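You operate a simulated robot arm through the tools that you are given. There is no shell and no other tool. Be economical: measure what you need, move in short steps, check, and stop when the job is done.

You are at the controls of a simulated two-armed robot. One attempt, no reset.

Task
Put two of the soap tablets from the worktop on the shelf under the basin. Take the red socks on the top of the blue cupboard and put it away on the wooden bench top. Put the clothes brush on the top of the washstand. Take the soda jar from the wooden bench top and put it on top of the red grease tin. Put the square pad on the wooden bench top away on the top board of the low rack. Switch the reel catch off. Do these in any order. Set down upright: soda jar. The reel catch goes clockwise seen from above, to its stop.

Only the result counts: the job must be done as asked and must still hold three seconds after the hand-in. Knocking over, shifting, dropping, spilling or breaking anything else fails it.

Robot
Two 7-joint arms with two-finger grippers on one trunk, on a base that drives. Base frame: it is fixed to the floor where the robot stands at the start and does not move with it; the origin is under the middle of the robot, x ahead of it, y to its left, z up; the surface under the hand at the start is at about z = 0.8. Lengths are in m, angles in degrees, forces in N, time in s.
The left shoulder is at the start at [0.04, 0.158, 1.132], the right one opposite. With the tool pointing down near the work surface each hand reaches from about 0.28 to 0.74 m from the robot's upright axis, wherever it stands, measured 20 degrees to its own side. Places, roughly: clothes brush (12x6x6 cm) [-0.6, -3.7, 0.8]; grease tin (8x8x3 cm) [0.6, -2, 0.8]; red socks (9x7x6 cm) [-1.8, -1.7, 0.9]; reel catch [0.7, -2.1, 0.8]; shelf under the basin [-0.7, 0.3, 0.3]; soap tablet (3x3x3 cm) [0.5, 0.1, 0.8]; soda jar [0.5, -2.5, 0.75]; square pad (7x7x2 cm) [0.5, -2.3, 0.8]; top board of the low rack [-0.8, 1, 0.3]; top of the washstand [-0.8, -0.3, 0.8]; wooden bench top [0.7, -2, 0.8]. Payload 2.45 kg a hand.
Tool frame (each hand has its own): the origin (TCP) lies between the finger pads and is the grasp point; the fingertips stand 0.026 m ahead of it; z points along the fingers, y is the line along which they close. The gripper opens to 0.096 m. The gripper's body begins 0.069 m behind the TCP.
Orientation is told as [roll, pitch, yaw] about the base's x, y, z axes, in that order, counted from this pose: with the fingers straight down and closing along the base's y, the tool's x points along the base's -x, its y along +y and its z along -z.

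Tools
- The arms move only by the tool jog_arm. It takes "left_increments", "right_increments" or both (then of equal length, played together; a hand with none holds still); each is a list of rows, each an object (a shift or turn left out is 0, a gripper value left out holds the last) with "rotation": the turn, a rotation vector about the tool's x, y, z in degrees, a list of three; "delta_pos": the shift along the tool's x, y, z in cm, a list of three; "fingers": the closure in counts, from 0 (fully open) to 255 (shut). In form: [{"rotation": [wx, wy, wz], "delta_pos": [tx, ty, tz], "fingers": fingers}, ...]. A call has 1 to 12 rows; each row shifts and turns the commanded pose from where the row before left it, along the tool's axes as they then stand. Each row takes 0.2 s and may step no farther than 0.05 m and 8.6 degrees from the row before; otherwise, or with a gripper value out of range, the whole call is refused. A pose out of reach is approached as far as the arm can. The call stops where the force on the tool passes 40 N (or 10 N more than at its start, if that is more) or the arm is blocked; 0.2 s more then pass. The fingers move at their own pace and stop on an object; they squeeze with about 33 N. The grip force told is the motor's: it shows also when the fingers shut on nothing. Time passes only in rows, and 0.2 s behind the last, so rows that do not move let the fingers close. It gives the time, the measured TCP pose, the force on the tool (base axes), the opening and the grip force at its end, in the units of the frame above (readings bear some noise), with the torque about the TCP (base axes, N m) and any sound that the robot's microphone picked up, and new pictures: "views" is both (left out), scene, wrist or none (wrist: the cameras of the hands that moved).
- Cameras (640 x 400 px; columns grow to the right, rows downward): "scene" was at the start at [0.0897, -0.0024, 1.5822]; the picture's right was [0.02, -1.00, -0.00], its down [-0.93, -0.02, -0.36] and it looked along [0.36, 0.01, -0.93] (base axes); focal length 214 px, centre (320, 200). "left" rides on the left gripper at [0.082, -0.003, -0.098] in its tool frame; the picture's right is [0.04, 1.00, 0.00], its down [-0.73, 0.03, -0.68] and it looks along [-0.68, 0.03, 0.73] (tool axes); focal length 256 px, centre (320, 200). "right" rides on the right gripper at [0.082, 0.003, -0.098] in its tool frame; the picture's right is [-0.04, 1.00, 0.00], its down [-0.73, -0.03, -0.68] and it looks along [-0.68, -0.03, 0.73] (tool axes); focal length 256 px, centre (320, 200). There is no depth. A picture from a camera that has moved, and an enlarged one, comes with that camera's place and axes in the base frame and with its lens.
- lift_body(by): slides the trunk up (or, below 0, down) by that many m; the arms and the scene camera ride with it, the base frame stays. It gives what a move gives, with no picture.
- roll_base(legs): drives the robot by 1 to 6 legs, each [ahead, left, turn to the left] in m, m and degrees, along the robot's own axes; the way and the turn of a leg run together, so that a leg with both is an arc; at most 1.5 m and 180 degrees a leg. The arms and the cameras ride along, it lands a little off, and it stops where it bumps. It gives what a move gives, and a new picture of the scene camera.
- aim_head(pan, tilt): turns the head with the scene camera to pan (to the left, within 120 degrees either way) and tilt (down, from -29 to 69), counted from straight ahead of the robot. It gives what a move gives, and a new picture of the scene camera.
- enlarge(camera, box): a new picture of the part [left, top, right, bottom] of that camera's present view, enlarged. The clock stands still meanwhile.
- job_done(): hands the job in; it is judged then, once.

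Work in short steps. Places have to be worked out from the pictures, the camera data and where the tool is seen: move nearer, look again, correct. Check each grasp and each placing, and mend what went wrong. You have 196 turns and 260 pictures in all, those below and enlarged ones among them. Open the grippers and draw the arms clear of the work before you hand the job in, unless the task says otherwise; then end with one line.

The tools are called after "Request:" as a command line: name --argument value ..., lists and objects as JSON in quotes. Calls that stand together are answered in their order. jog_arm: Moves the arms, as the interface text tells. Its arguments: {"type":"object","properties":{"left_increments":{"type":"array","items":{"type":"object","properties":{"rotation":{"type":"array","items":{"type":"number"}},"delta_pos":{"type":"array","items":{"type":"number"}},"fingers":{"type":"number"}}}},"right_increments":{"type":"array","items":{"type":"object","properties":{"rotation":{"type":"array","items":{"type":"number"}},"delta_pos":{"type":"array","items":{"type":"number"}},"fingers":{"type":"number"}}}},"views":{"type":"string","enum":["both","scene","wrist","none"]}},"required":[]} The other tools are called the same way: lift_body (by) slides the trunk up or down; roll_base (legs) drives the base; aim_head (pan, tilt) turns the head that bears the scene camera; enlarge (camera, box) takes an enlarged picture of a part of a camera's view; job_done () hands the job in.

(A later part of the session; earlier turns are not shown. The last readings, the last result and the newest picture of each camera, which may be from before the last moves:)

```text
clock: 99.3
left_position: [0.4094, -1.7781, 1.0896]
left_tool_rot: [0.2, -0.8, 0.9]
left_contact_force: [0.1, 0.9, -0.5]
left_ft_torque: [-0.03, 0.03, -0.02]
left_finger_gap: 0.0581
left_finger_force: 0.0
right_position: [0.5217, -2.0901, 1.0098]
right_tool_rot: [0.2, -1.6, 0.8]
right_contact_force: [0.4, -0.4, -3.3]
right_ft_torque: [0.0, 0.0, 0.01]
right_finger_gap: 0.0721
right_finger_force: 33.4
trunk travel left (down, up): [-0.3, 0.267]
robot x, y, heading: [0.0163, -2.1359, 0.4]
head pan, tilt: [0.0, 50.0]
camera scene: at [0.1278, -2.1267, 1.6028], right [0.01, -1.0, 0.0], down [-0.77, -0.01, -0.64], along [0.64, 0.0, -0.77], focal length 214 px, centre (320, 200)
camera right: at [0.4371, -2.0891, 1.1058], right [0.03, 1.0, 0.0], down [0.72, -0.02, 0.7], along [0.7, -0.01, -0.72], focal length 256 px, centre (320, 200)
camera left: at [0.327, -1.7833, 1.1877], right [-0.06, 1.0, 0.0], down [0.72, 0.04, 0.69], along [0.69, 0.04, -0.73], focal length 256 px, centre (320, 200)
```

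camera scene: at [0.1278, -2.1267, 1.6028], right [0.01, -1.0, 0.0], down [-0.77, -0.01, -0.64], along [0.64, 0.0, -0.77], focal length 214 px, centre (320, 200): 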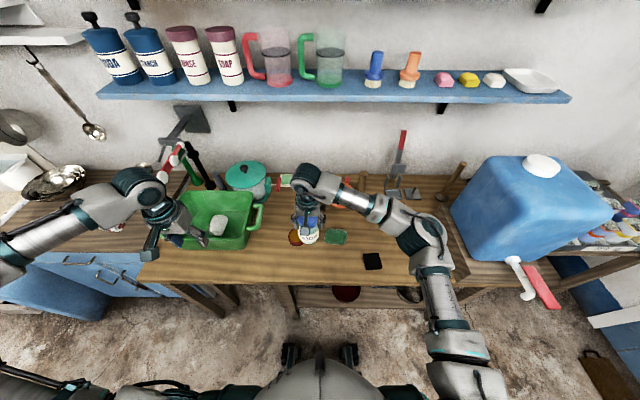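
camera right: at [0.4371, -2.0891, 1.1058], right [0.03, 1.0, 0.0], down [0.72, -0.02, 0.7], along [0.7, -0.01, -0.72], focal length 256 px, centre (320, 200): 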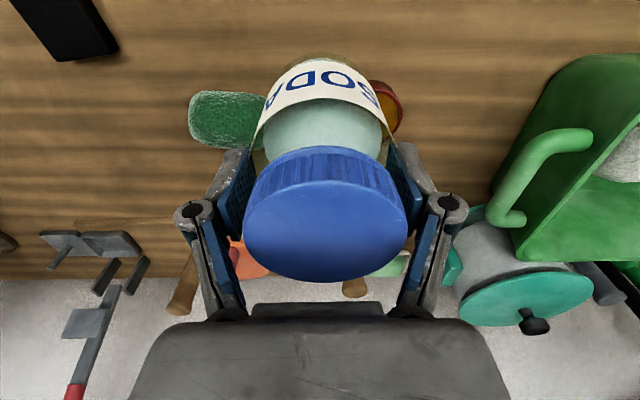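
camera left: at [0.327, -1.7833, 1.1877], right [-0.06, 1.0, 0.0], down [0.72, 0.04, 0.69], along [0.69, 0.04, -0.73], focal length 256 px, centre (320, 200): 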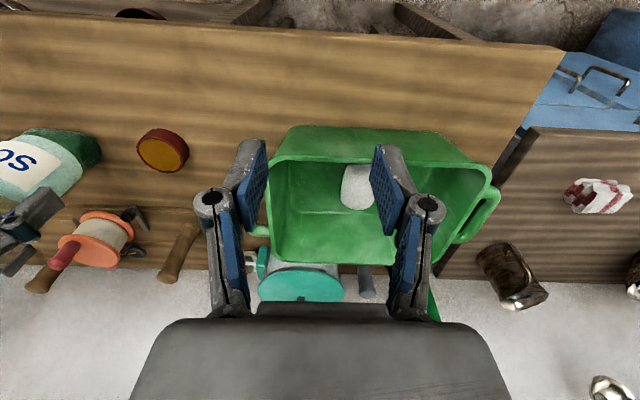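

Four sightlines put the tin at (0.575, −2.032) with its top near 0.83. I'm moving the jar over it and lowering to just above.

Request:
jog_arm --right_increments '[{"delta_pos": [-2.7, 2.9, 0]}, {"delta_pos": [-2.6, 2.9, 0]}, {"delta_pos": [0, 0, 3]}, {"delta_pos": [0, 0, 3]}, {"delta_pos": [0, 0, 1.8]}]' --left_increments '[{"delta_pos": [0, 2, -1]}, {"delta_pos": [0, 2, 0]}, {}, {}, {}]' --views "both"

Request:
enlarge --camera "scene" --box '[250, 190, 350, 252]'

Request:
enlarge --camera "left" --box '[0, 80, 240, 230]'

```text
clock: 100.5
left_position: [0.4092, -1.7454, 1.1024]
left_tool_rot: [0.3, -0.7, 0.9]
left_contact_force: [0.0, -0.1, 0.3]
left_ft_torque: [0.0, -0.03, 0.0]
left_finger_gap: 0.0584
left_finger_force: 0.1
right_position: [0.5762, -2.0379, 0.9337]
right_tool_rot: [0.5, -1.5, 0.9]
right_contact_force: [0.1, -0.2, -3.4]
right_ft_torque: [-0.02, 0.01, 0.01]
right_finger_gap: 0.072
right_finger_force: 33.3
trunk travel left (down, up): [-0.3, 0.267]
robot x, y, heading: [0.0205, -2.1386, 0.5]
head pan, tilt: [0.0, 50.0]
camera scene: at [0.1282, -2.1362, 1.6028], right [0.01, -1.0, 0.0], down [-0.77, -0.01, -0.64], along [0.64, 0.01, -0.77], focal length 214 px, centre (320, 200)
camera right: at [0.4908, -2.0367, 1.0301], right [0.02, 1.0, 0.01], down [0.72, -0.02, 0.7], along [0.7, -0.01, -0.72], focal length 256 px, centre (320, 200)
camera left: at [0.3263, -1.7509, 1.1996], right [-0.06, 1.0, 0.01], down [0.72, 0.04, 0.69], along [0.69, 0.04, -0.73], focal length 256 px, centre (320, 200)
```

scene: 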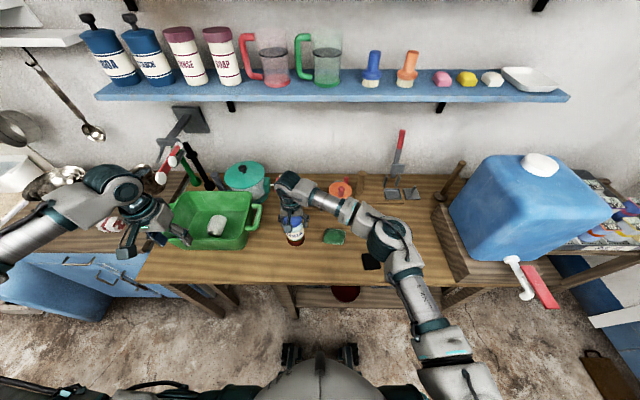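
right: 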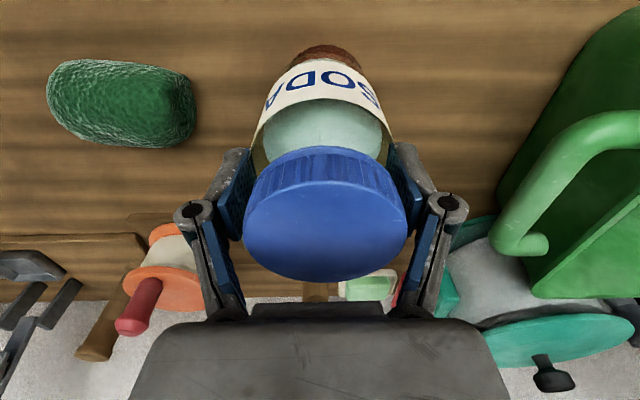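
left: 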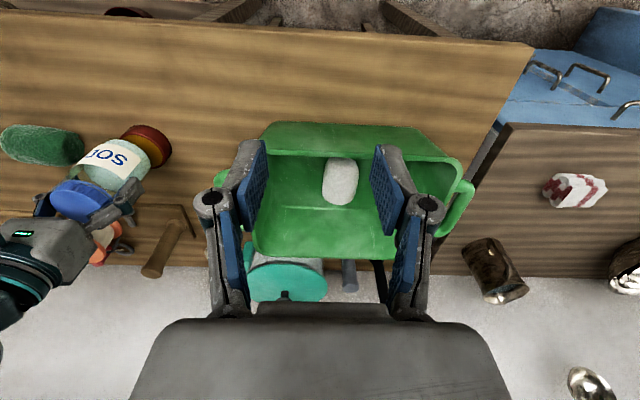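

```text
6.40 times, centred on (300, 221) of scene
camera zoom: at [0.1282, -2.1362, 1.6028], right [0.01, -1.0, 0.0], down [-0.77, -0.01, -0.64], along [0.64, 0.01, -0.77], focal length 1373 px, centre (448, 66)
```

zoom: 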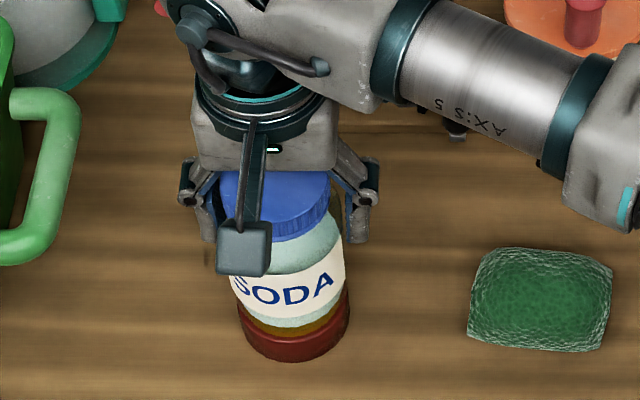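

```text
2.67 times, centred on (120, 155) of left
camera zoom: at [0.3263, -1.7509, 1.1996], right [-0.06, 1.0, 0.01], down [0.72, 0.04, 0.69], along [0.69, 0.04, -0.73], focal length 683 px, centre (853, 320)
```

zoom: 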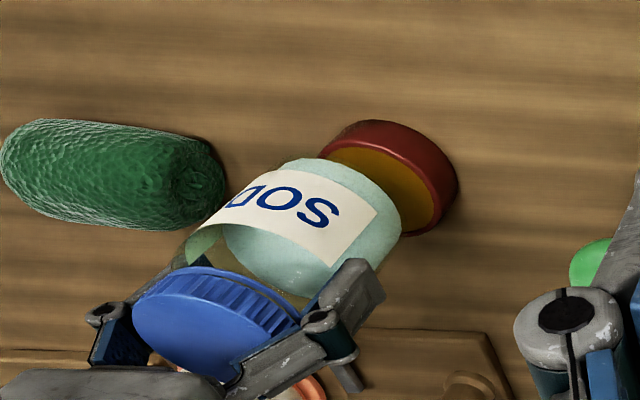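

The jar is nearly aligned. I'm correcting +3.5 mm x and +5 mm y, then lowering gently to contact, expected near 0.909.

Request:
jog_arm --right_increments '[{"delta_pos": [-0.35, 0.5, 0.5]}, {"delta_pos": [0, 0, 0.8]}, {"delta_pos": [0, 0, 0.4]}, {"delta_pos": [0, 0, 0.3]}, {}]' --views "none"

```text
clock: 101.7
left_position: [0.4095, -1.738, 1.0999]
left_tool_rot: [0.1, -0.6, 0.9]
left_contact_force: [0.6, -0.3, 0.6]
left_ft_torque: [0.0, 0.02, 0.02]
left_finger_gap: 0.0585
left_finger_force: 0.0
right_position: [0.5783, -2.026, 0.9129]
right_tool_rot: [0.2, -1.5, 0.9]
right_contact_force: [-0.3, 0.2, -3.3]
right_ft_torque: [0.0, -0.03, 0.03]
right_finger_gap: 0.072
right_finger_force: 33.6
trunk travel left (down, up): [-0.3, 0.267]
robot x, y, heading: [0.0145, -2.139, 0.8]
head pan, tilt: [0.0, 50.0]
```

Not touching yet, so a few mm more.

Request:
jog_arm --right_increments '[{"delta_pos": [0, 0, 0.2]}, {"delta_pos": [0, 0, 0.2]}, {}]' --views "none"

```text
clock: 102.5
left_position: [0.4103, -1.7396, 1.1008]
left_tool_rot: [0.2, -0.7, 1.0]
left_contact_force: [0.4, 0.5, -0.2]
left_ft_torque: [-0.02, -0.01, -0.01]
left_finger_gap: 0.0584
left_finger_force: 0.1
right_position: [0.5799, -2.0278, 0.9094]
right_tool_rot: [0.3, -1.5, 0.8]
right_contact_force: [-0.5, -0.4, -3.3]
right_ft_torque: [-0.02, -0.01, -0.01]
right_finger_gap: 0.072
right_finger_force: 32.8
trunk travel left (down, up): [-0.3, 0.267]
robot x, y, heading: [0.0185, -2.137, 0.6]
head pan, tilt: [0.0, 50.0]
```

Still no load change. I'm stepping on with a look.

Request:
jog_arm --right_increments '[{"delta_pos": [0.1, -0.25, 0.2]}, {"delta_pos": [0, 0, 0.2]}, {}]' --views "none"

Request:
enlarge --camera "scene" --box '[250, 190, 350, 252]'

Request:
enlarge --camera "left" --box '[0, 80, 240, 230]'

```text
clock: 103.3
left_position: [0.407, -1.7403, 1.1001]
left_tool_rot: [0.1, -0.8, 1.1]
left_contact_force: [0.5, 0.2, 0.4]
left_ft_torque: [0.01, -0.01, 0.03]
left_finger_gap: 0.0585
left_finger_force: 0.0
right_position: [0.5776, -2.0316, 0.9075]
right_tool_rot: [0.4, -1.6, 0.9]
right_contact_force: [2.6, 3.9, 14.2]
right_ft_torque: [0.14, -0.14, 0.07]
right_finger_gap: 0.0721
right_finger_force: 33.0
trunk travel left (down, up): [-0.3, 0.267]
robot x, y, heading: [0.0176, -2.1367, 0.6]
head pan, tilt: [0.0, 50.0]
```

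```text
6.40 times, centred on (300, 221) of scene
camera zoom: at [0.1254, -2.1286, 1.6033], right [0.01, -1.0, 0.0], down [-0.77, -0.01, -0.64], along [0.64, 0.0, -0.77], focal length 1373 px, centre (448, 66)
```

zoom: 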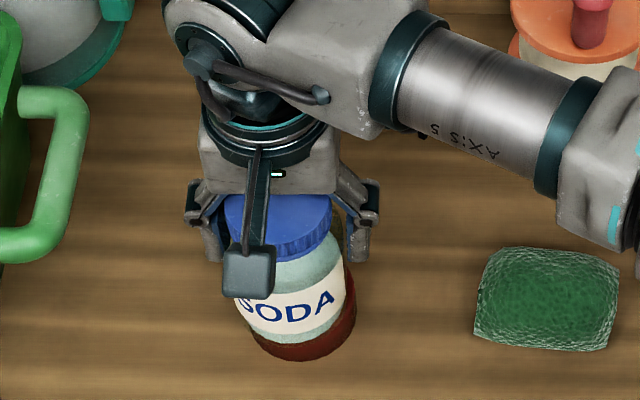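

```text
2.67 times, centred on (120, 155) of left
camera zoom: at [0.325, -1.7465, 1.199], right [-0.06, 1.0, 0.0], down [0.72, 0.04, 0.69], along [0.69, 0.04, -0.72], focal length 683 px, centre (853, 320)
```

zoom: 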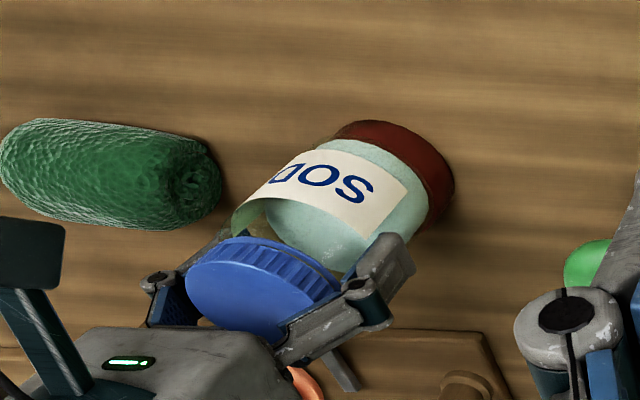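

The jar is seated on the tin, about 5 mm off centre. I'm easing off, releasing and rising straight up.

Request:
jog_arm --right_increments '[{"delta_pos": [0, 0, -0.15]}, {"fingers": 60}, {"fingers": 0}, {}, {"delta_pos": [0, 0, -3]}, {"delta_pos": [0, 0, -4]}, {"delta_pos": [0, 0, -4]}]' --views "both"

```text
clock: 104.9
left_position: [0.4075, -1.7398, 1.1016]
left_tool_rot: [0.2, -0.6, 1.0]
left_contact_force: [0.3, 0.3, -0.1]
left_ft_torque: [-0.01, -0.02, 0.0]
left_finger_gap: 0.0584
left_finger_force: 0.1
right_position: [0.5761, -2.0312, 1.017]
right_tool_rot: [0.1, -1.5, 0.9]
right_contact_force: [-0.3, -0.6, -0.3]
right_ft_torque: [0.01, 0.01, -0.01]
right_finger_gap: 0.0961
right_finger_force: 0.1
trunk travel left (down, up): [-0.3, 0.267]
robot x, y, heading: [0.0125, -2.1363, 0.7]
head pan, tilt: [0.0, 50.0]
camera scene: at [0.1266, -2.1292, 1.603], right [0.01, -1.0, 0.0], down [-0.77, -0.01, -0.64], along [0.64, 0.0, -0.77], focal length 214 px, centre (320, 200)
camera right: at [0.49, -2.0307, 1.1133], right [0.02, 1.0, 0.01], down [0.72, -0.02, 0.7], along [0.7, -0.01, -0.72], focal length 256 px, centre (320, 200)
```

scene: 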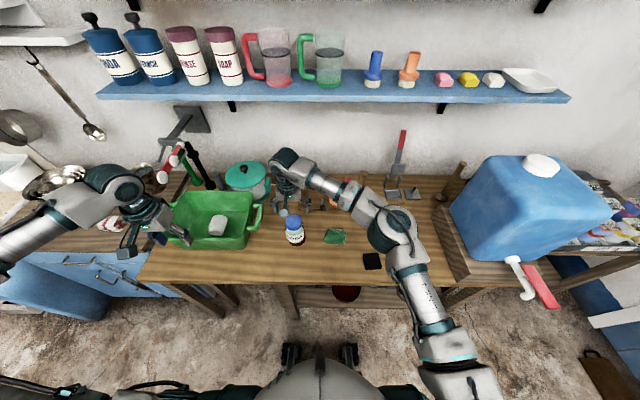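
right: 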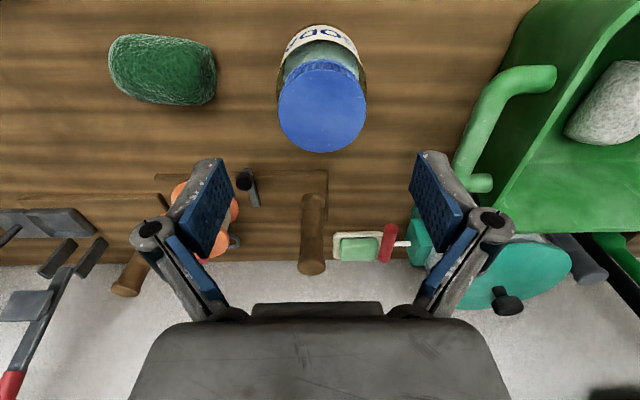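

The jar is standing. I'm moving back and right to view the reel catch closely.

Request:
jog_arm --right_increments '[{"delta_pos": [3, -1, -3]}, {"delta_pos": [4, -2, 0]}, {"delta_pos": [3, -2.5, 0]}, {"delta_pos": [0, -2, 0]}]' --views "wrist"

Request:
enlarge --camera "right" --box '[240, 90, 400, 190]'

```text
clock: 105.9
left_position: [0.4094, -1.7416, 1.1014]
left_tool_rot: [0.2, -0.7, 1.0]
left_contact_force: [-0.5, 0.6, -0.4]
left_ft_torque: [-0.02, -0.02, -0.01]
left_finger_gap: 0.0583
left_finger_force: 0.0
right_position: [0.4736, -2.1092, 1.0444]
right_tool_rot: [0.4, -1.5, 0.8]
right_contact_force: [-0.3, 0.1, -0.6]
right_ft_torque: [0.02, 0.0, -0.02]
right_finger_gap: 0.0961
right_finger_force: 0.0
trunk travel left (down, up): [-0.3, 0.267]
robot x, y, heading: [0.0115, -2.1364, 0.8]
head pan, tilt: [0.0, 50.0]
camera right: at [0.3894, -2.1089, 1.1396], right [0.02, 1.0, 0.01], down [0.72, -0.02, 0.7], along [0.7, -0.01, -0.72], focal length 256 px, centre (320, 200)
```

right: 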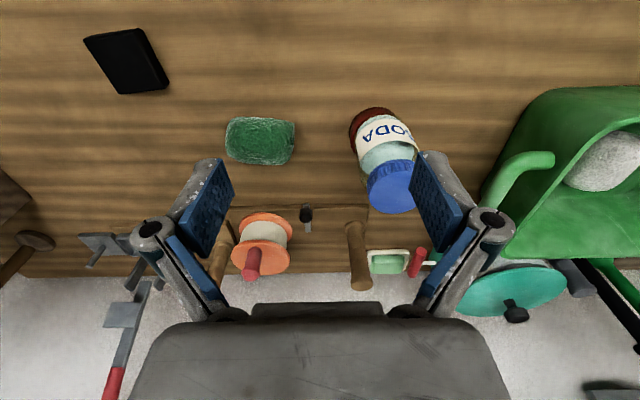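

```text
4.00 times, centred on (320, 140) of right
camera zoom: at [0.3894, -2.1089, 1.1396], right [0.02, 1.0, 0.01], down [0.72, -0.02, 0.7], along [0.7, -0.01, -0.72], focal length 1024 px, centre (320, 440)
```

zoom: 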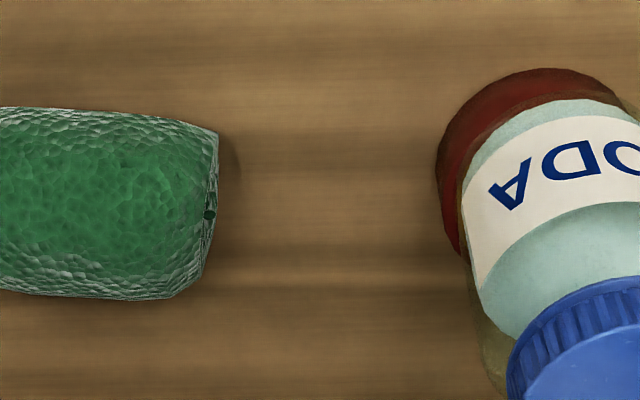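

Request:
enlarge --camera "right" --box '[220, 180, 400, 292]'

Request:
enlarge --camera "scene" --box '[290, 160, 380, 216]'

```text
3.56 times, centred on (310, 236) of right
camera zoom: at [0.3894, -2.1089, 1.1396], right [0.02, 1.0, 0.01], down [0.72, -0.02, 0.7], along [0.7, -0.01, -0.72], focal length 910 px, centre (356, 72)
```

zoom: 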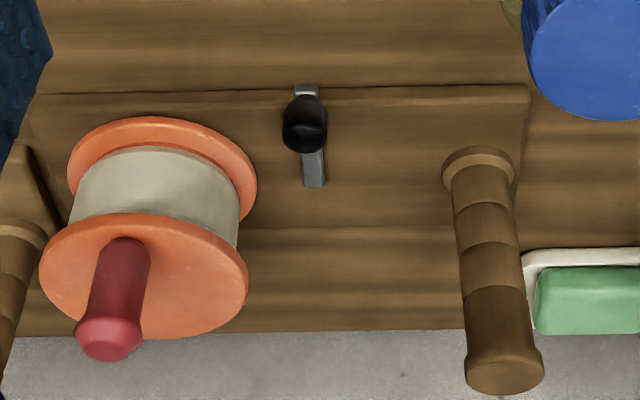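

```text
7.11 times, centred on (335, 188) of scene
camera zoom: at [0.1271, -2.1322, 1.6029], right [0.01, -1.0, 0.0], down [-0.77, -0.01, -0.64], along [0.64, 0.01, -0.77], focal length 1525 px, centre (213, 285)
```

zoom: 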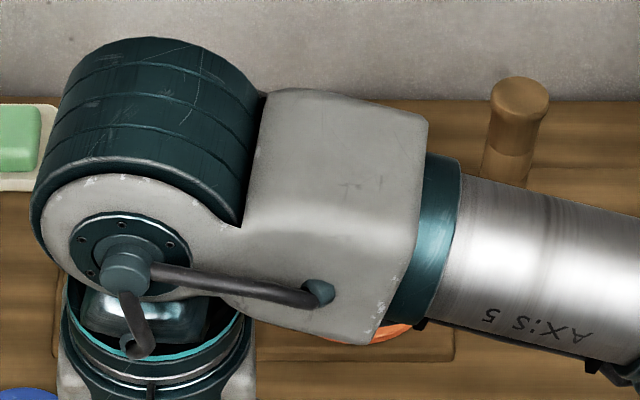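

The catch is a bar along x (≈0.70–0.776 at y≈−2.137) with a black knob at its near end, so clockwise means pushing the knob toward +y. I'm driving 8 cm closer and getting a better view.

Request:
roll_base --legs '[[0.08, 0, -0.6]]'

Request:
jog_arm --right_increments '[{"delta_pos": [2, -1, 0], "fingers": 255}, {"delta_pos": [0, 0, 2]}, {}]' --views "wrist"

Request:
enlarge --camera "right" --box '[220, 140, 400, 252]'

```text
clock: 107.0
left_position: [0.492, -1.7438, 1.1007]
left_tool_rot: [0.3, -0.7, 0.4]
left_contact_force: [0.5, -0.3, -0.9]
left_ft_torque: [0.02, 0.01, 0.0]
left_finger_gap: 0.0585
left_finger_force: 0.1
right_position: [0.5539, -2.1132, 1.0436]
right_tool_rot: [0.2, -1.4, 0.3]
right_contact_force: [1.0, -0.3, -0.3]
right_ft_torque: [0.0, -0.01, -0.01]
right_finger_gap: 0.0958
right_finger_force: 0.1
trunk travel left (down, up): [-0.3, 0.267]
robot x, y, heading: [0.0929, -2.1373, 0.1]
head pan, tilt: [0.0, 50.0]
camera scene: at [0.2047, -2.1314, 1.6032], right [0.0, -1.0, 0.0], down [-0.77, 0.0, -0.64], along [0.64, 0.0, -0.77], focal length 214 px, centre (320, 200)
```

scene: 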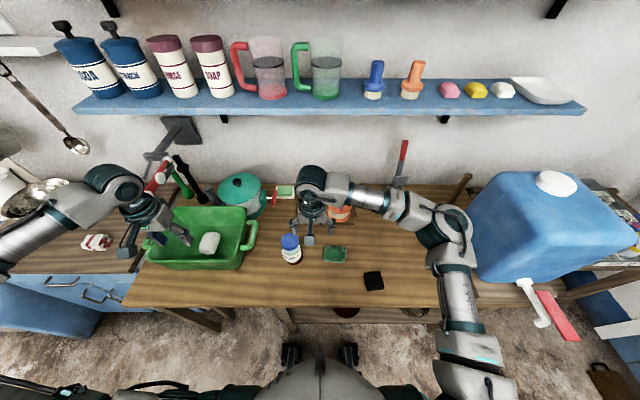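

```text
clock: 107.8
left_position: [0.4907, -1.746, 1.1017]
left_tool_rot: [0.2, -0.8, 0.4]
left_contact_force: [-0.5, -0.8, -0.6]
left_ft_torque: [0.03, 0.02, -0.01]
left_finger_gap: 0.0578
left_finger_force: 0.0
right_position: [0.5338, -2.124, 1.0238]
right_tool_rot: [0.3, -1.7, 0.2]
right_contact_force: [0.2, -0.6, -0.3]
right_ft_torque: [0.0, -0.03, 0.0]
right_finger_gap: 0.0
right_finger_force: 28.4
trunk travel left (down, up): [-0.3, 0.267]
robot x, y, heading: [0.0951, -2.1377, -0.0]
head pan, tilt: [0.0, 50.0]
camera right: at [0.4485, -2.1224, 1.1199], right [0.04, 1.0, 0.01], down [0.71, -0.03, 0.7], along [0.7, -0.02, -0.72], focal length 256 px, centre (320, 200)
```

right: 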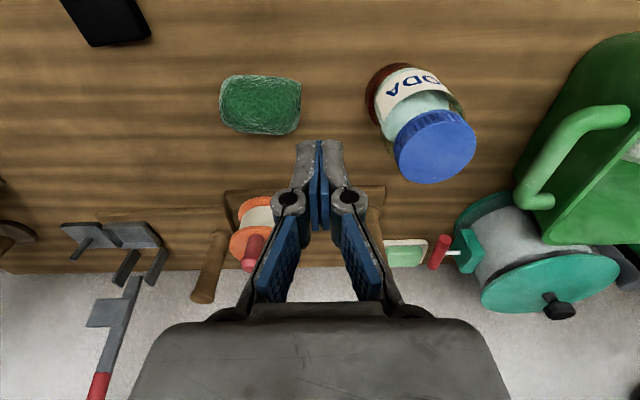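

```text
3.56 times, centred on (310, 196) of right
camera zoom: at [0.4485, -2.1224, 1.1199], right [0.04, 1.0, 0.01], down [0.71, -0.03, 0.7], along [0.7, -0.02, -0.72], focal length 910 px, centre (356, 214)
```

zoom: 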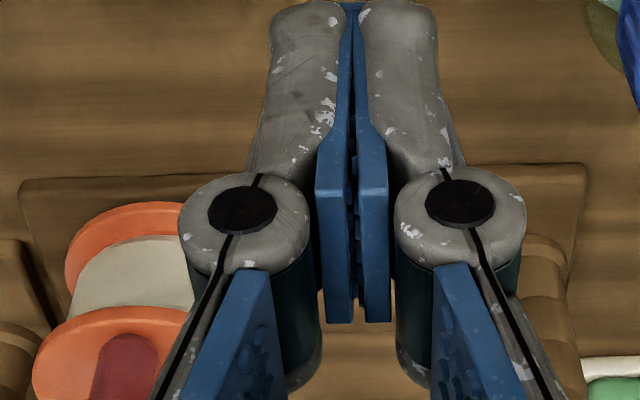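

The closed fingers hide the catch. I'm shifting right with a 35° forward tilt, then using the scene camera for a clear view.

Request:
jog_arm --right_increments '[{"rotation": [0, -7, 0], "delta_pos": [0, -3, 0]}, {"rotation": [0, -7, 0], "delta_pos": [0, -3, 0]}, {"rotation": [0, -7, 0], "delta_pos": [0, -2, 0]}, {"rotation": [0, -7, 0], "delta_pos": [0, -2, 0]}, {"rotation": [0, -7, 0]}]' --views "both"

Request:
enlarge --camera "scene" --box '[280, 170, 380, 232]'

```text
clock: 109.0
left_position: [0.4903, -1.7443, 1.1011]
left_tool_rot: [0.1, -0.8, 0.4]
left_contact_force: [-0.7, 0.5, 0.0]
left_ft_torque: [0.01, 0.01, 0.0]
left_finger_gap: 0.0584
left_finger_force: 0.1
right_position: [0.5337, -2.2236, 1.0239]
right_tool_rot: [0.4, -36.7, 0.0]
right_contact_force: [-0.4, -0.1, 0.3]
right_ft_torque: [-0.02, 0.01, 0.02]
right_finger_gap: 0.0
right_finger_force: 28.2
trunk travel left (down, up): [-0.3, 0.267]
robot x, y, heading: [0.0978, -2.1348, 0.0]
head pan, tilt: [0.0, 50.0]
camera scene: at [0.2057, -2.1308, 1.603], right [0.0, -1.0, 0.0], down [-0.77, 0.0, -0.64], along [0.64, 0.0, -0.77], focal length 214 px, centre (320, 200)
camera right: at [0.4088, -2.2209, 1.054], right [0.03, 1.0, 0.03], down [0.18, -0.03, 0.98], along [0.98, -0.02, -0.18], focal length 256 px, centre (320, 200)
```

scene: 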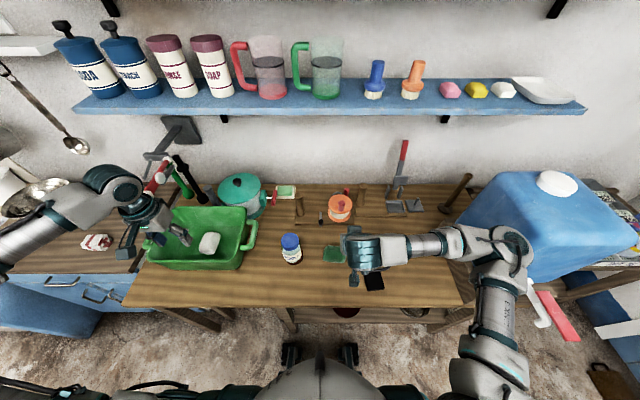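
right: 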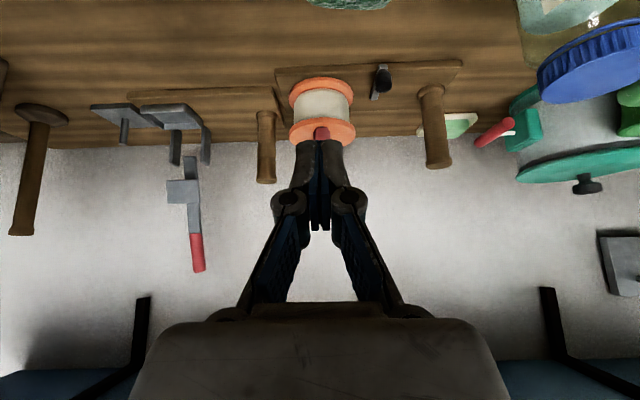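

```text
6.40 times, centred on (330, 201) of scene
camera zoom: at [0.2057, -2.1308, 1.603], right [0.0, -1.0, 0.0], down [-0.77, 0.0, -0.64], along [0.64, 0.0, -0.77], focal length 1373 px, centre (256, 194)
```

zoom: 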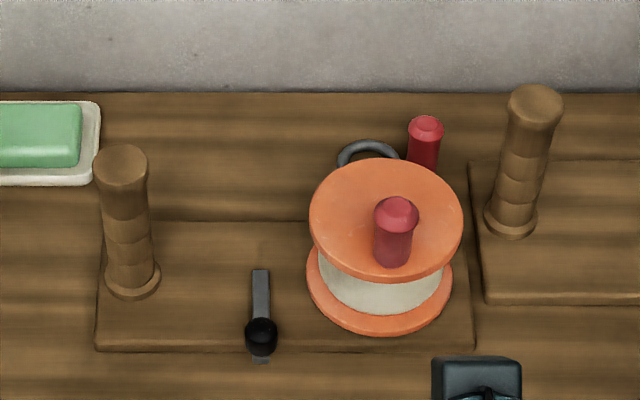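

The bar runs x 0.703–0.779 at y≈−2.134, with the knob at (0.710, −2.134). I'm bringing the closed, tilted fingers to the −y side of the knob, stopping a little above.

Request:
jog_arm --right_increments '[{"delta_pos": [0, 2.8, 0]}, {"delta_pos": [-1.8, 2.8, 0]}, {"delta_pos": [-1.9, 0, 4]}, {"delta_pos": [0, 0, 4]}, {"delta_pos": [0, 0, 4]}, {"delta_pos": [0, 0, 4]}, {"delta_pos": [0, 0, 3]}]' --views "both"

Request:
enlarge --camera "right" --box '[240, 60, 400, 160]'

Request:
enlarge --camera "scene" --box '[280, 170, 380, 232]'

```text
clock: 110.6
left_position: [0.4915, -1.7436, 1.1005]
left_tool_rot: [0.2, -0.7, 0.4]
left_contact_force: [0.1, 0.1, -0.2]
left_ft_torque: [0.01, -0.01, 0.0]
left_finger_gap: 0.0586
left_finger_force: 0.1
right_position: [0.6788, -2.1681, 0.8932]
right_tool_rot: [0.4, -36.6, 0.1]
right_contact_force: [0.6, 0.5, 0.1]
right_ft_torque: [-0.01, 0.01, -0.01]
right_finger_gap: 0.0
right_finger_force: 28.5
trunk travel left (down, up): [-0.3, 0.267]
robot x, y, heading: [0.0953, -2.1371, -0.1]
head pan, tilt: [0.0, 50.0]
camera scene: at [0.2075, -2.13, 1.6028], right [0.0, -1.0, 0.0], down [-0.77, 0.0, -0.64], along [0.64, 0.0, -0.77], focal length 214 px, centre (320, 200)
camera right: at [0.5526, -2.1651, 0.9234], right [0.03, 1.0, 0.03], down [0.18, -0.03, 0.98], along [0.98, -0.02, -0.19], focal length 256 px, centre (320, 200)
```

scene: 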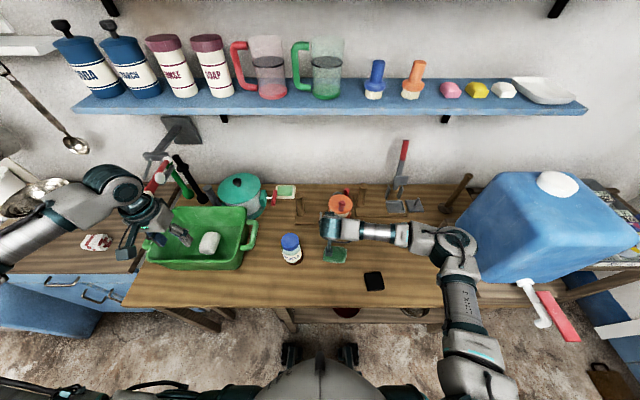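
right: 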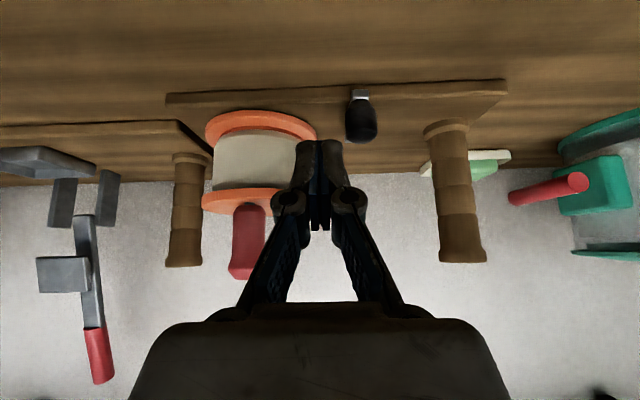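

```text
4.00 times, centred on (320, 110) of right
camera zoom: at [0.5526, -2.1651, 0.9234], right [0.03, 1.0, 0.03], down [0.18, -0.03, 0.98], along [0.98, -0.02, -0.19], focal length 1024 px, centre (320, 560)
```

zoom: 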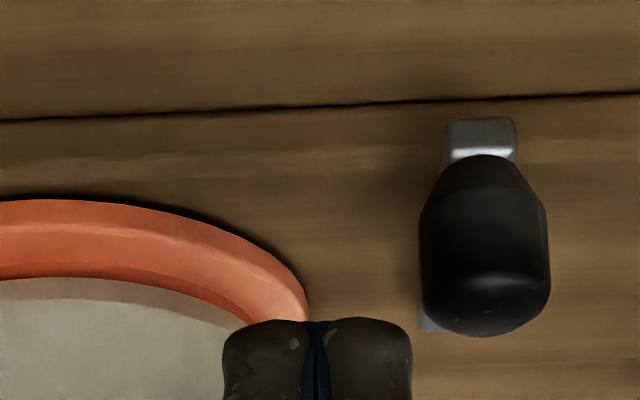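

```text
6.40 times, centred on (330, 201) of scene
camera zoom: at [0.2075, -2.13, 1.6028], right [0.0, -1.0, 0.0], down [-0.77, 0.0, -0.64], along [0.64, 0.0, -0.77], focal length 1373 px, centre (256, 194)
```

zoom: 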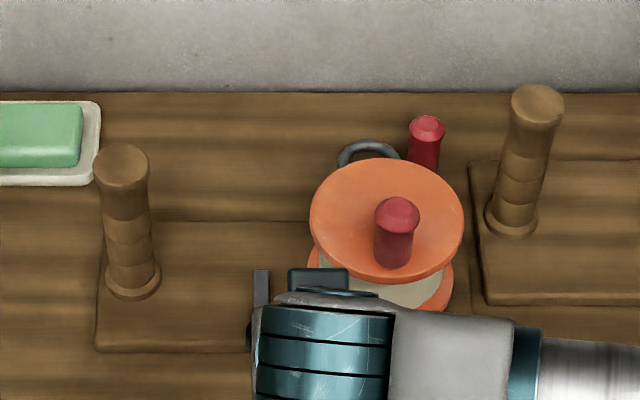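

The knob stands z 0.825–0.86, and the fingertips are about 3 mm clear of it. I'm shifting 3 mm away and descending beside it.

Request:
jog_arm --right_increments '[{"delta_pos": [0, -0.3, 1.5]}, {"delta_pos": [0, 0, 1.5]}, {"delta_pos": [0.2, 0, 1.0]}]' --views "wrist"

Request:
enlarge --camera "right" --box '[240, 80, 400, 180]'

```text
clock: 111.4
left_position: [0.4911, -1.745, 1.1017]
left_tool_rot: [0.1, -0.8, 0.4]
left_contact_force: [0.0, -0.3, -0.1]
left_ft_torque: [-0.04, 0.01, 0.0]
left_finger_gap: 0.0583
left_finger_force: 0.0
right_position: [0.6994, -2.1699, 0.8595]
right_tool_rot: [0.4, -36.7, 0.1]
right_contact_force: [-0.4, -0.4, 0.7]
right_ft_torque: [-0.03, 0.04, -0.01]
right_finger_gap: 0.0001
right_finger_force: 28.5
trunk travel left (down, up): [-0.3, 0.267]
robot x, y, heading: [0.0931, -2.1341, -0.1]
head pan, tilt: [0.0, 50.0]
camera right: at [0.574, -2.1678, 0.89], right [0.03, 1.0, 0.03], down [0.18, -0.03, 0.98], along [0.98, -0.02, -0.19], focal length 256 px, centre (320, 200)
```

right: 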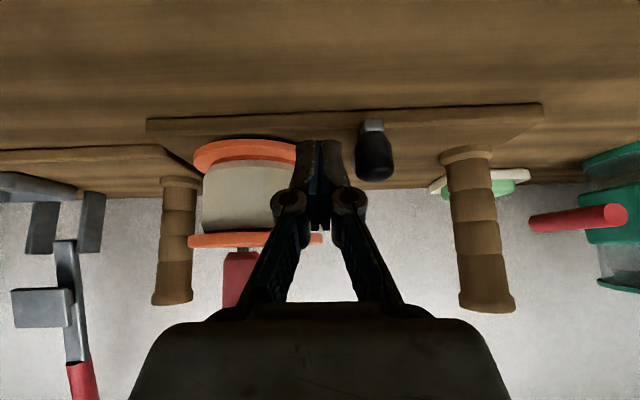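

```text
4.00 times, centred on (320, 130) of right
camera zoom: at [0.574, -2.1678, 0.89], right [0.03, 1.0, 0.03], down [0.18, -0.03, 0.98], along [0.98, -0.02, -0.19], focal length 1024 px, centre (320, 480)
```

zoom: 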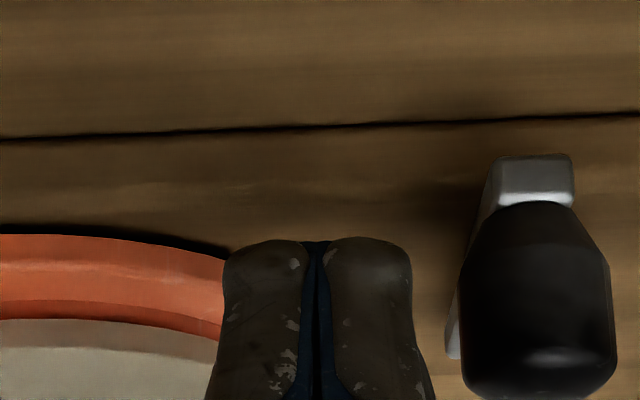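

Ready beside the knob. I'm pushing toward +y along the arc for the first ~30°.

Request:
jog_arm --right_increments '[{"delta_pos": [0.1, 1.3, -0.1]}, {"delta_pos": [0.1, 1.3, -0.1]}, {"delta_pos": [-0.1, 0.9, 0.05]}, {"delta_pos": [-0.1, 0.9, 0.05]}]' --views "wrist"

Request:
enlarge --camera "right" --box '[240, 80, 400, 180]'

```text
clock: 112.4
left_position: [0.4898, -1.7456, 1.1008]
left_tool_rot: [0.2, -0.8, 0.3]
left_contact_force: [0.4, 0.1, 0.6]
left_ft_torque: [0.0, -0.02, -0.01]
left_finger_gap: 0.0585
left_finger_force: 0.0
right_position: [0.6983, -2.1252, 0.8613]
right_tool_rot: [0.3, -36.6, 0.1]
right_contact_force: [-0.8, -0.2, -0.3]
right_ft_torque: [0.01, -0.01, 0.04]
right_finger_gap: 0.0001
right_finger_force: 28.0
trunk travel left (down, up): [-0.3, 0.267]
robot x, y, heading: [0.0948, -2.1375, -0.2]
head pan, tilt: [0.0, 50.0]
camera right: at [0.5733, -2.1233, 0.8911], right [0.03, 1.0, 0.03], down [0.18, -0.03, 0.98], along [0.98, -0.02, -0.18], focal length 256 px, centre (320, 200)
```

right: 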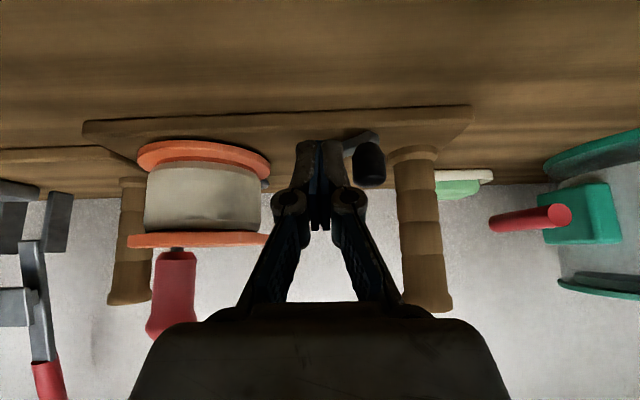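

```text
4.00 times, centred on (320, 130) of right
camera zoom: at [0.5733, -2.1233, 0.8911], right [0.03, 1.0, 0.03], down [0.18, -0.03, 0.98], along [0.98, -0.02, -0.18], focal length 1024 px, centre (320, 480)
```

zoom: 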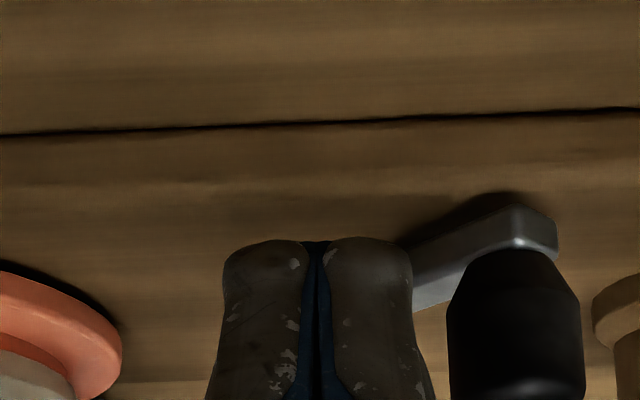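

The catch swings freely, now near 40°. I'm following the arc to about 75°.

Request:
jog_arm --right_increments '[{"delta_pos": [-0.6, 1.6, 0.45]}, {"delta_pos": [-0.68, 1.6, 0.5]}, {"delta_pos": [-0.56, 0.6, 0.42]}, {"delta_pos": [-0.56, 0.6, 0.42]}]' --views "wrist"

Request:
enlarge --camera "right" --box '[240, 80, 400, 180]'

```text
clock: 113.4
left_position: [0.4899, -1.7464, 1.1026]
left_tool_rot: [0.3, -0.7, 0.2]
left_contact_force: [1.0, 0.2, 0.5]
left_ft_torque: [-0.01, 0.01, 0.04]
left_finger_gap: 0.0585
left_finger_force: 0.1
right_position: [0.7274, -2.0816, 0.8614]
right_tool_rot: [0.5, -36.6, 0.0]
right_contact_force: [-1.4, -1.3, 0.2]
right_ft_torque: [-0.02, 0.04, 0.02]
right_finger_gap: 0.0
right_finger_force: 28.4
trunk travel left (down, up): [-0.3, 0.267]
robot x, y, heading: [0.0953, -2.1393, -0.2]
head pan, tilt: [0.0, 50.0]
camera right: at [0.6028, -2.0795, 0.8912], right [0.03, 1.0, 0.03], down [0.18, -0.03, 0.98], along [0.98, -0.02, -0.19], focal length 256 px, centre (320, 200)
```

right: 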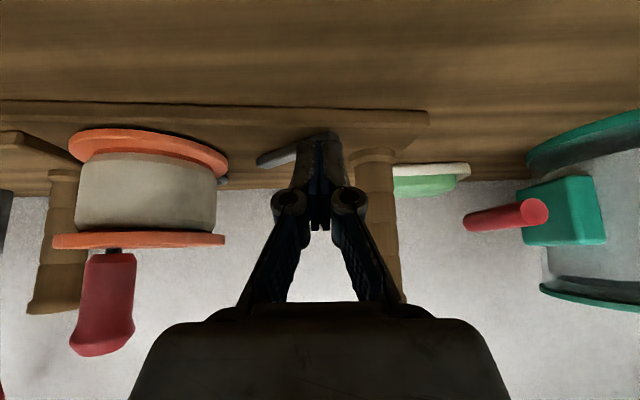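

```text
4.00 times, centred on (320, 130) of right
camera zoom: at [0.6028, -2.0795, 0.8912], right [0.03, 1.0, 0.03], down [0.18, -0.03, 0.98], along [0.98, -0.02, -0.19], focal length 1024 px, centre (320, 480)
```

zoom: 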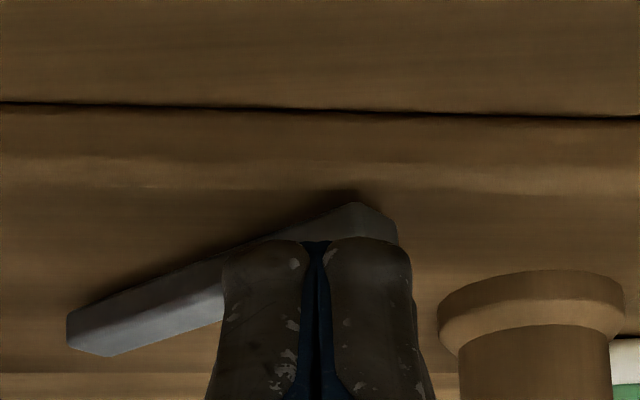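

The bar shows about 50° turned with the knob hidden behind my fingers. I'm pulling back and up to look at its true state.

Request:
jog_arm --right_increments '[{"delta_pos": [0.5, -1, -2]}, {"delta_pos": [0, -1, -4]}, {"delta_pos": [0, -3, -4]}, {"delta_pos": [0, -4, -2]}]' --views "wrist"

Request:
enlarge --camera "scene" --box '[280, 170, 380, 232]'

Request:
enlarge --camera "right" --box '[320, 60, 480, 160]'

```text
clock: 114.4
left_position: [0.491, -1.7487, 1.1022]
left_tool_rot: [0.4, -0.8, 0.4]
left_contact_force: [0.0, 0.1, -1.1]
left_ft_torque: [-0.01, 0.0, -0.01]
left_finger_gap: 0.0581
left_finger_force: 0.0
right_position: [0.65, -2.1737, 0.9561]
right_tool_rot: [0.6, -36.6, 0.0]
right_contact_force: [-0.1, 0.9, 0.0]
right_ft_torque: [0.05, 0.01, 0.02]
right_finger_gap: 0.0
right_finger_force: 28.2
trunk travel left (down, up): [-0.3, 0.267]
robot x, y, heading: [0.0909, -2.138, -0.4]
head pan, tilt: [0.0, 50.0]
camera right: at [0.5261, -2.172, 0.9846], right [0.03, 1.0, 0.03], down [0.18, -0.04, 0.98], along [0.98, -0.02, -0.19], focal length 256 px, centre (320, 200)
```

right: 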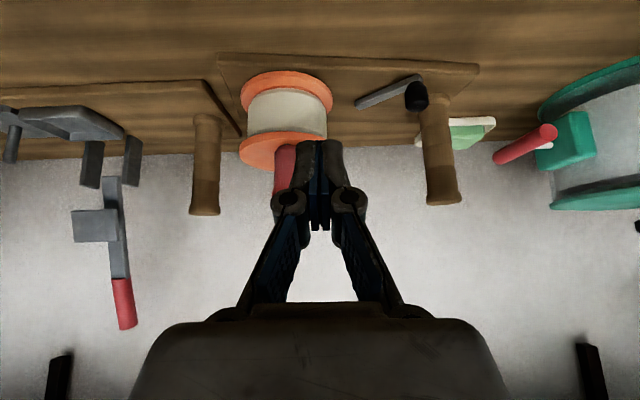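

```text
6.40 times, centred on (330, 201) of scene
camera zoom: at [0.2056, -2.1354, 1.603], right [0.0, -1.0, 0.0], down [-0.77, 0.0, -0.64], along [0.64, 0.0, -0.77], focal length 1373 px, centre (256, 194)
```

zoom: 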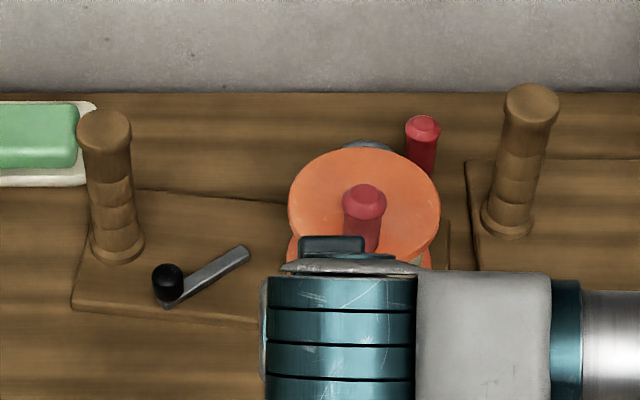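

```text
4.00 times, centred on (400, 110) of right
camera zoom: at [0.5261, -2.172, 0.9846], right [0.03, 1.0, 0.03], down [0.18, -0.04, 0.98], along [0.98, -0.02, -0.19], focal length 1024 px, centre (0, 560)
```

zoom: 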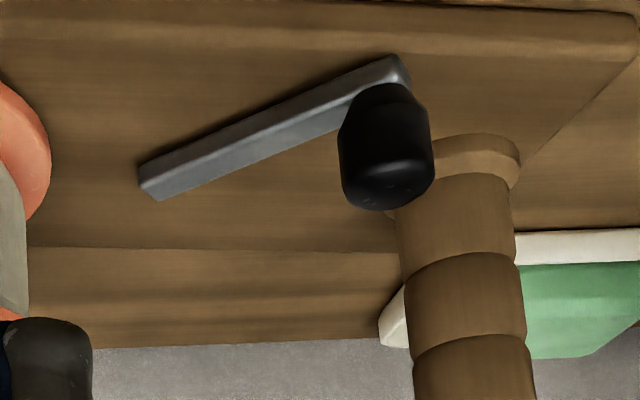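

Pushing past the stop nudged the reel stand: its left end moved about 3 cm back, roughly 7°. The lever has turned ~39° relative to the stand and snapped ahead of my finger, so it looks to be at its stop. I'll put the stand back by gripping its left post, so first I approach it.

Request:
jog_arm --right_increments '[{"delta_pos": [-1.5, 4, -1], "fingers": 60}, {"delta_pos": [-1.5, 4, 0.5]}, {"delta_pos": [-1.5, 4, 1]}, {"delta_pos": [-0.7, 1.2, 1]}]' --views "both"

Request:
enlarge --camera "scene" --box '[280, 170, 380, 232]'

```text
clock: 115.4
left_position: [0.4906, -1.7484, 1.1016]
left_tool_rot: [0.2, -0.7, 0.3]
left_contact_force: [0.3, 0.3, 1.2]
left_ft_torque: [0.01, 0.0, 0.01]
left_finger_gap: 0.0586
left_finger_force: 0.0
right_position: [0.7036, -2.0409, 0.9744]
right_tool_rot: [0.5, -36.6, 0.0]
right_contact_force: [0.3, 0.5, -0.6]
right_ft_torque: [0.01, 0.03, 0.0]
right_finger_gap: 0.0732
right_finger_force: 0.1
trunk travel left (down, up): [-0.3, 0.267]
robot x, y, heading: [0.0929, -2.1335, -0.1]
head pan, tilt: [0.0, 50.0]
camera scene: at [0.207, -2.131, 1.6029], right [0.0, -1.0, 0.0], down [-0.77, 0.0, -0.64], along [0.64, 0.0, -0.77], focal length 214 px, centre (320, 200)
camera right: at [0.578, -2.04, 1.0044], right [0.03, 1.0, 0.03], down [0.18, -0.04, 0.98], along [0.98, -0.02, -0.19], focal length 256 px, centre (320, 200)
```

scene: 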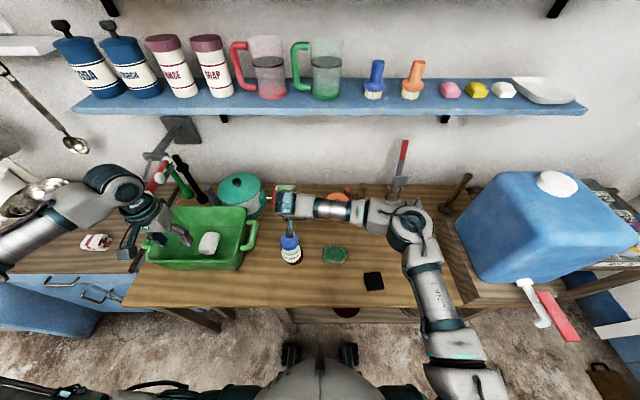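
right: 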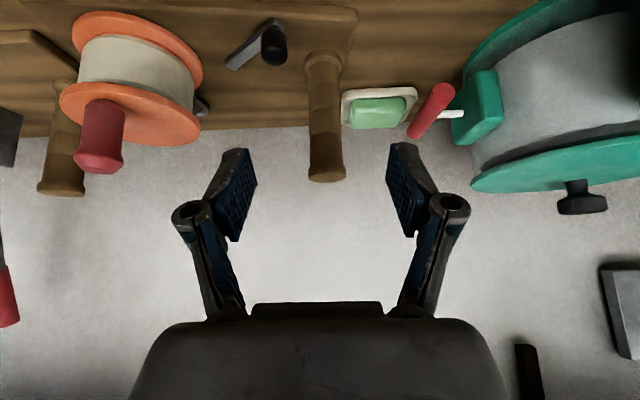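

```text
6.40 times, centred on (330, 201) of scene
camera zoom: at [0.207, -2.131, 1.6029], right [0.0, -1.0, 0.0], down [-0.77, 0.0, -0.64], along [0.64, 0.0, -0.77], focal length 1373 px, centre (256, 194)
```

zoom: 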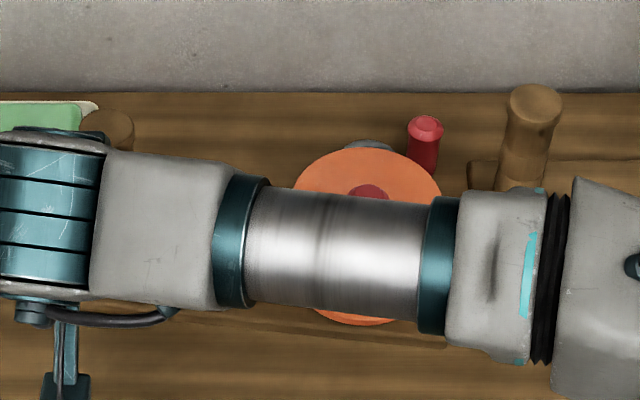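

The post is centred between the open fingers. I'm advancing to straddle it.

Request:
jog_arm --right_increments '[{"delta_pos": [-1.1, 0.1, 3.3]}, {"delta_pos": [-1.1, 0, 3.3]}, {"delta_pos": [-1.0, 0, 3.3]}]' --views "wrist"

```text
clock: 116.2
left_position: [0.4911, -1.7447, 1.1015]
left_tool_rot: [0.1, -0.8, 0.5]
left_contact_force: [0.0, -0.4, 0.3]
left_ft_torque: [-0.01, -0.01, -0.02]
left_finger_gap: 0.0584
left_finger_force: 0.1
right_position: [0.7897, -2.0376, 0.913]
right_tool_rot: [0.5, -36.7, 0.1]
right_contact_force: [0.2, 0.6, -0.4]
right_ft_torque: [0.01, -0.01, 0.0]
right_finger_gap: 0.0734
right_finger_force: 0.1
trunk travel left (down, up): [-0.3, 0.267]
robot x, y, heading: [0.0944, -2.1357, 0.2]
head pan, tilt: [0.0, 50.0]
camera right: at [0.6641, -2.0347, 0.9431], right [0.03, 1.0, 0.03], down [0.18, -0.03, 0.98], along [0.98, -0.02, -0.19], focal length 256 px, centre (320, 200)
```

right: 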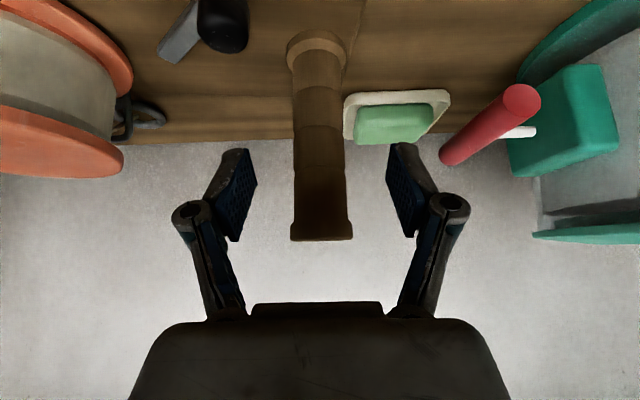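

The post is centred. I'm gripping it and moving the stand back by (−28, −7) mm with a 6.7° counter-clockwise turn.

Request:
jog_arm --right_increments '[{"fingers": 255}, {}, {}, {"rotation": [-1.3, 0, -1.8], "delta_pos": [0.75, -0.23, -0.56]}, {"rotation": [-1.3, 0, -1.8], "delta_pos": [0.75, -0.23, -0.56]}, {"rotation": [-1.3, 0, -1.8], "delta_pos": [0.74, -0.23, -0.55]}, {}]' --views "wrist"

```text
clock: 117.8
left_position: [0.4908, -1.7447, 1.1022]
left_tool_rot: [0.4, -0.8, 0.3]
left_contact_force: [0.2, 0.3, -0.6]
left_ft_torque: [0.02, 0.0, 0.01]
left_finger_gap: 0.0586
left_finger_force: 0.1
right_position: [0.7592, -2.0477, 0.9141]
right_tool_rot: [0.3, -36.7, 6.8]
right_contact_force: [1.5, 1.4, 4.1]
right_ft_torque: [0.1, -0.15, -0.03]
right_finger_gap: 0.0291
right_finger_force: 32.8
trunk travel left (down, up): [-0.3, 0.267]
robot x, y, heading: [0.0951, -2.1333, -0.1]
head pan, tilt: [0.0, 50.0]
camera right: at [0.6355, -2.0591, 0.9441], right [-0.09, 1.0, 0.03], down [0.19, -0.01, 0.98], along [0.98, 0.09, -0.18], focal length 256 px, centre (320, 200)
```

right: 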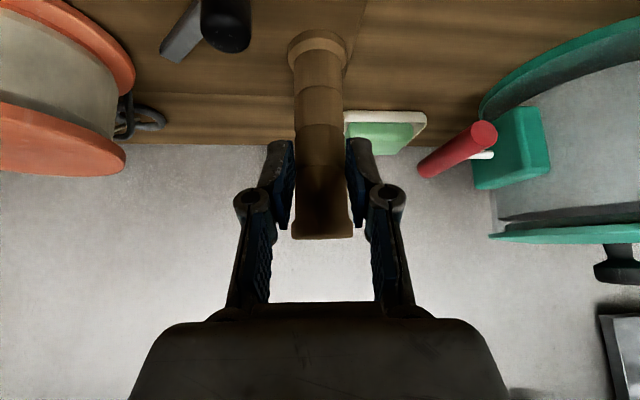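

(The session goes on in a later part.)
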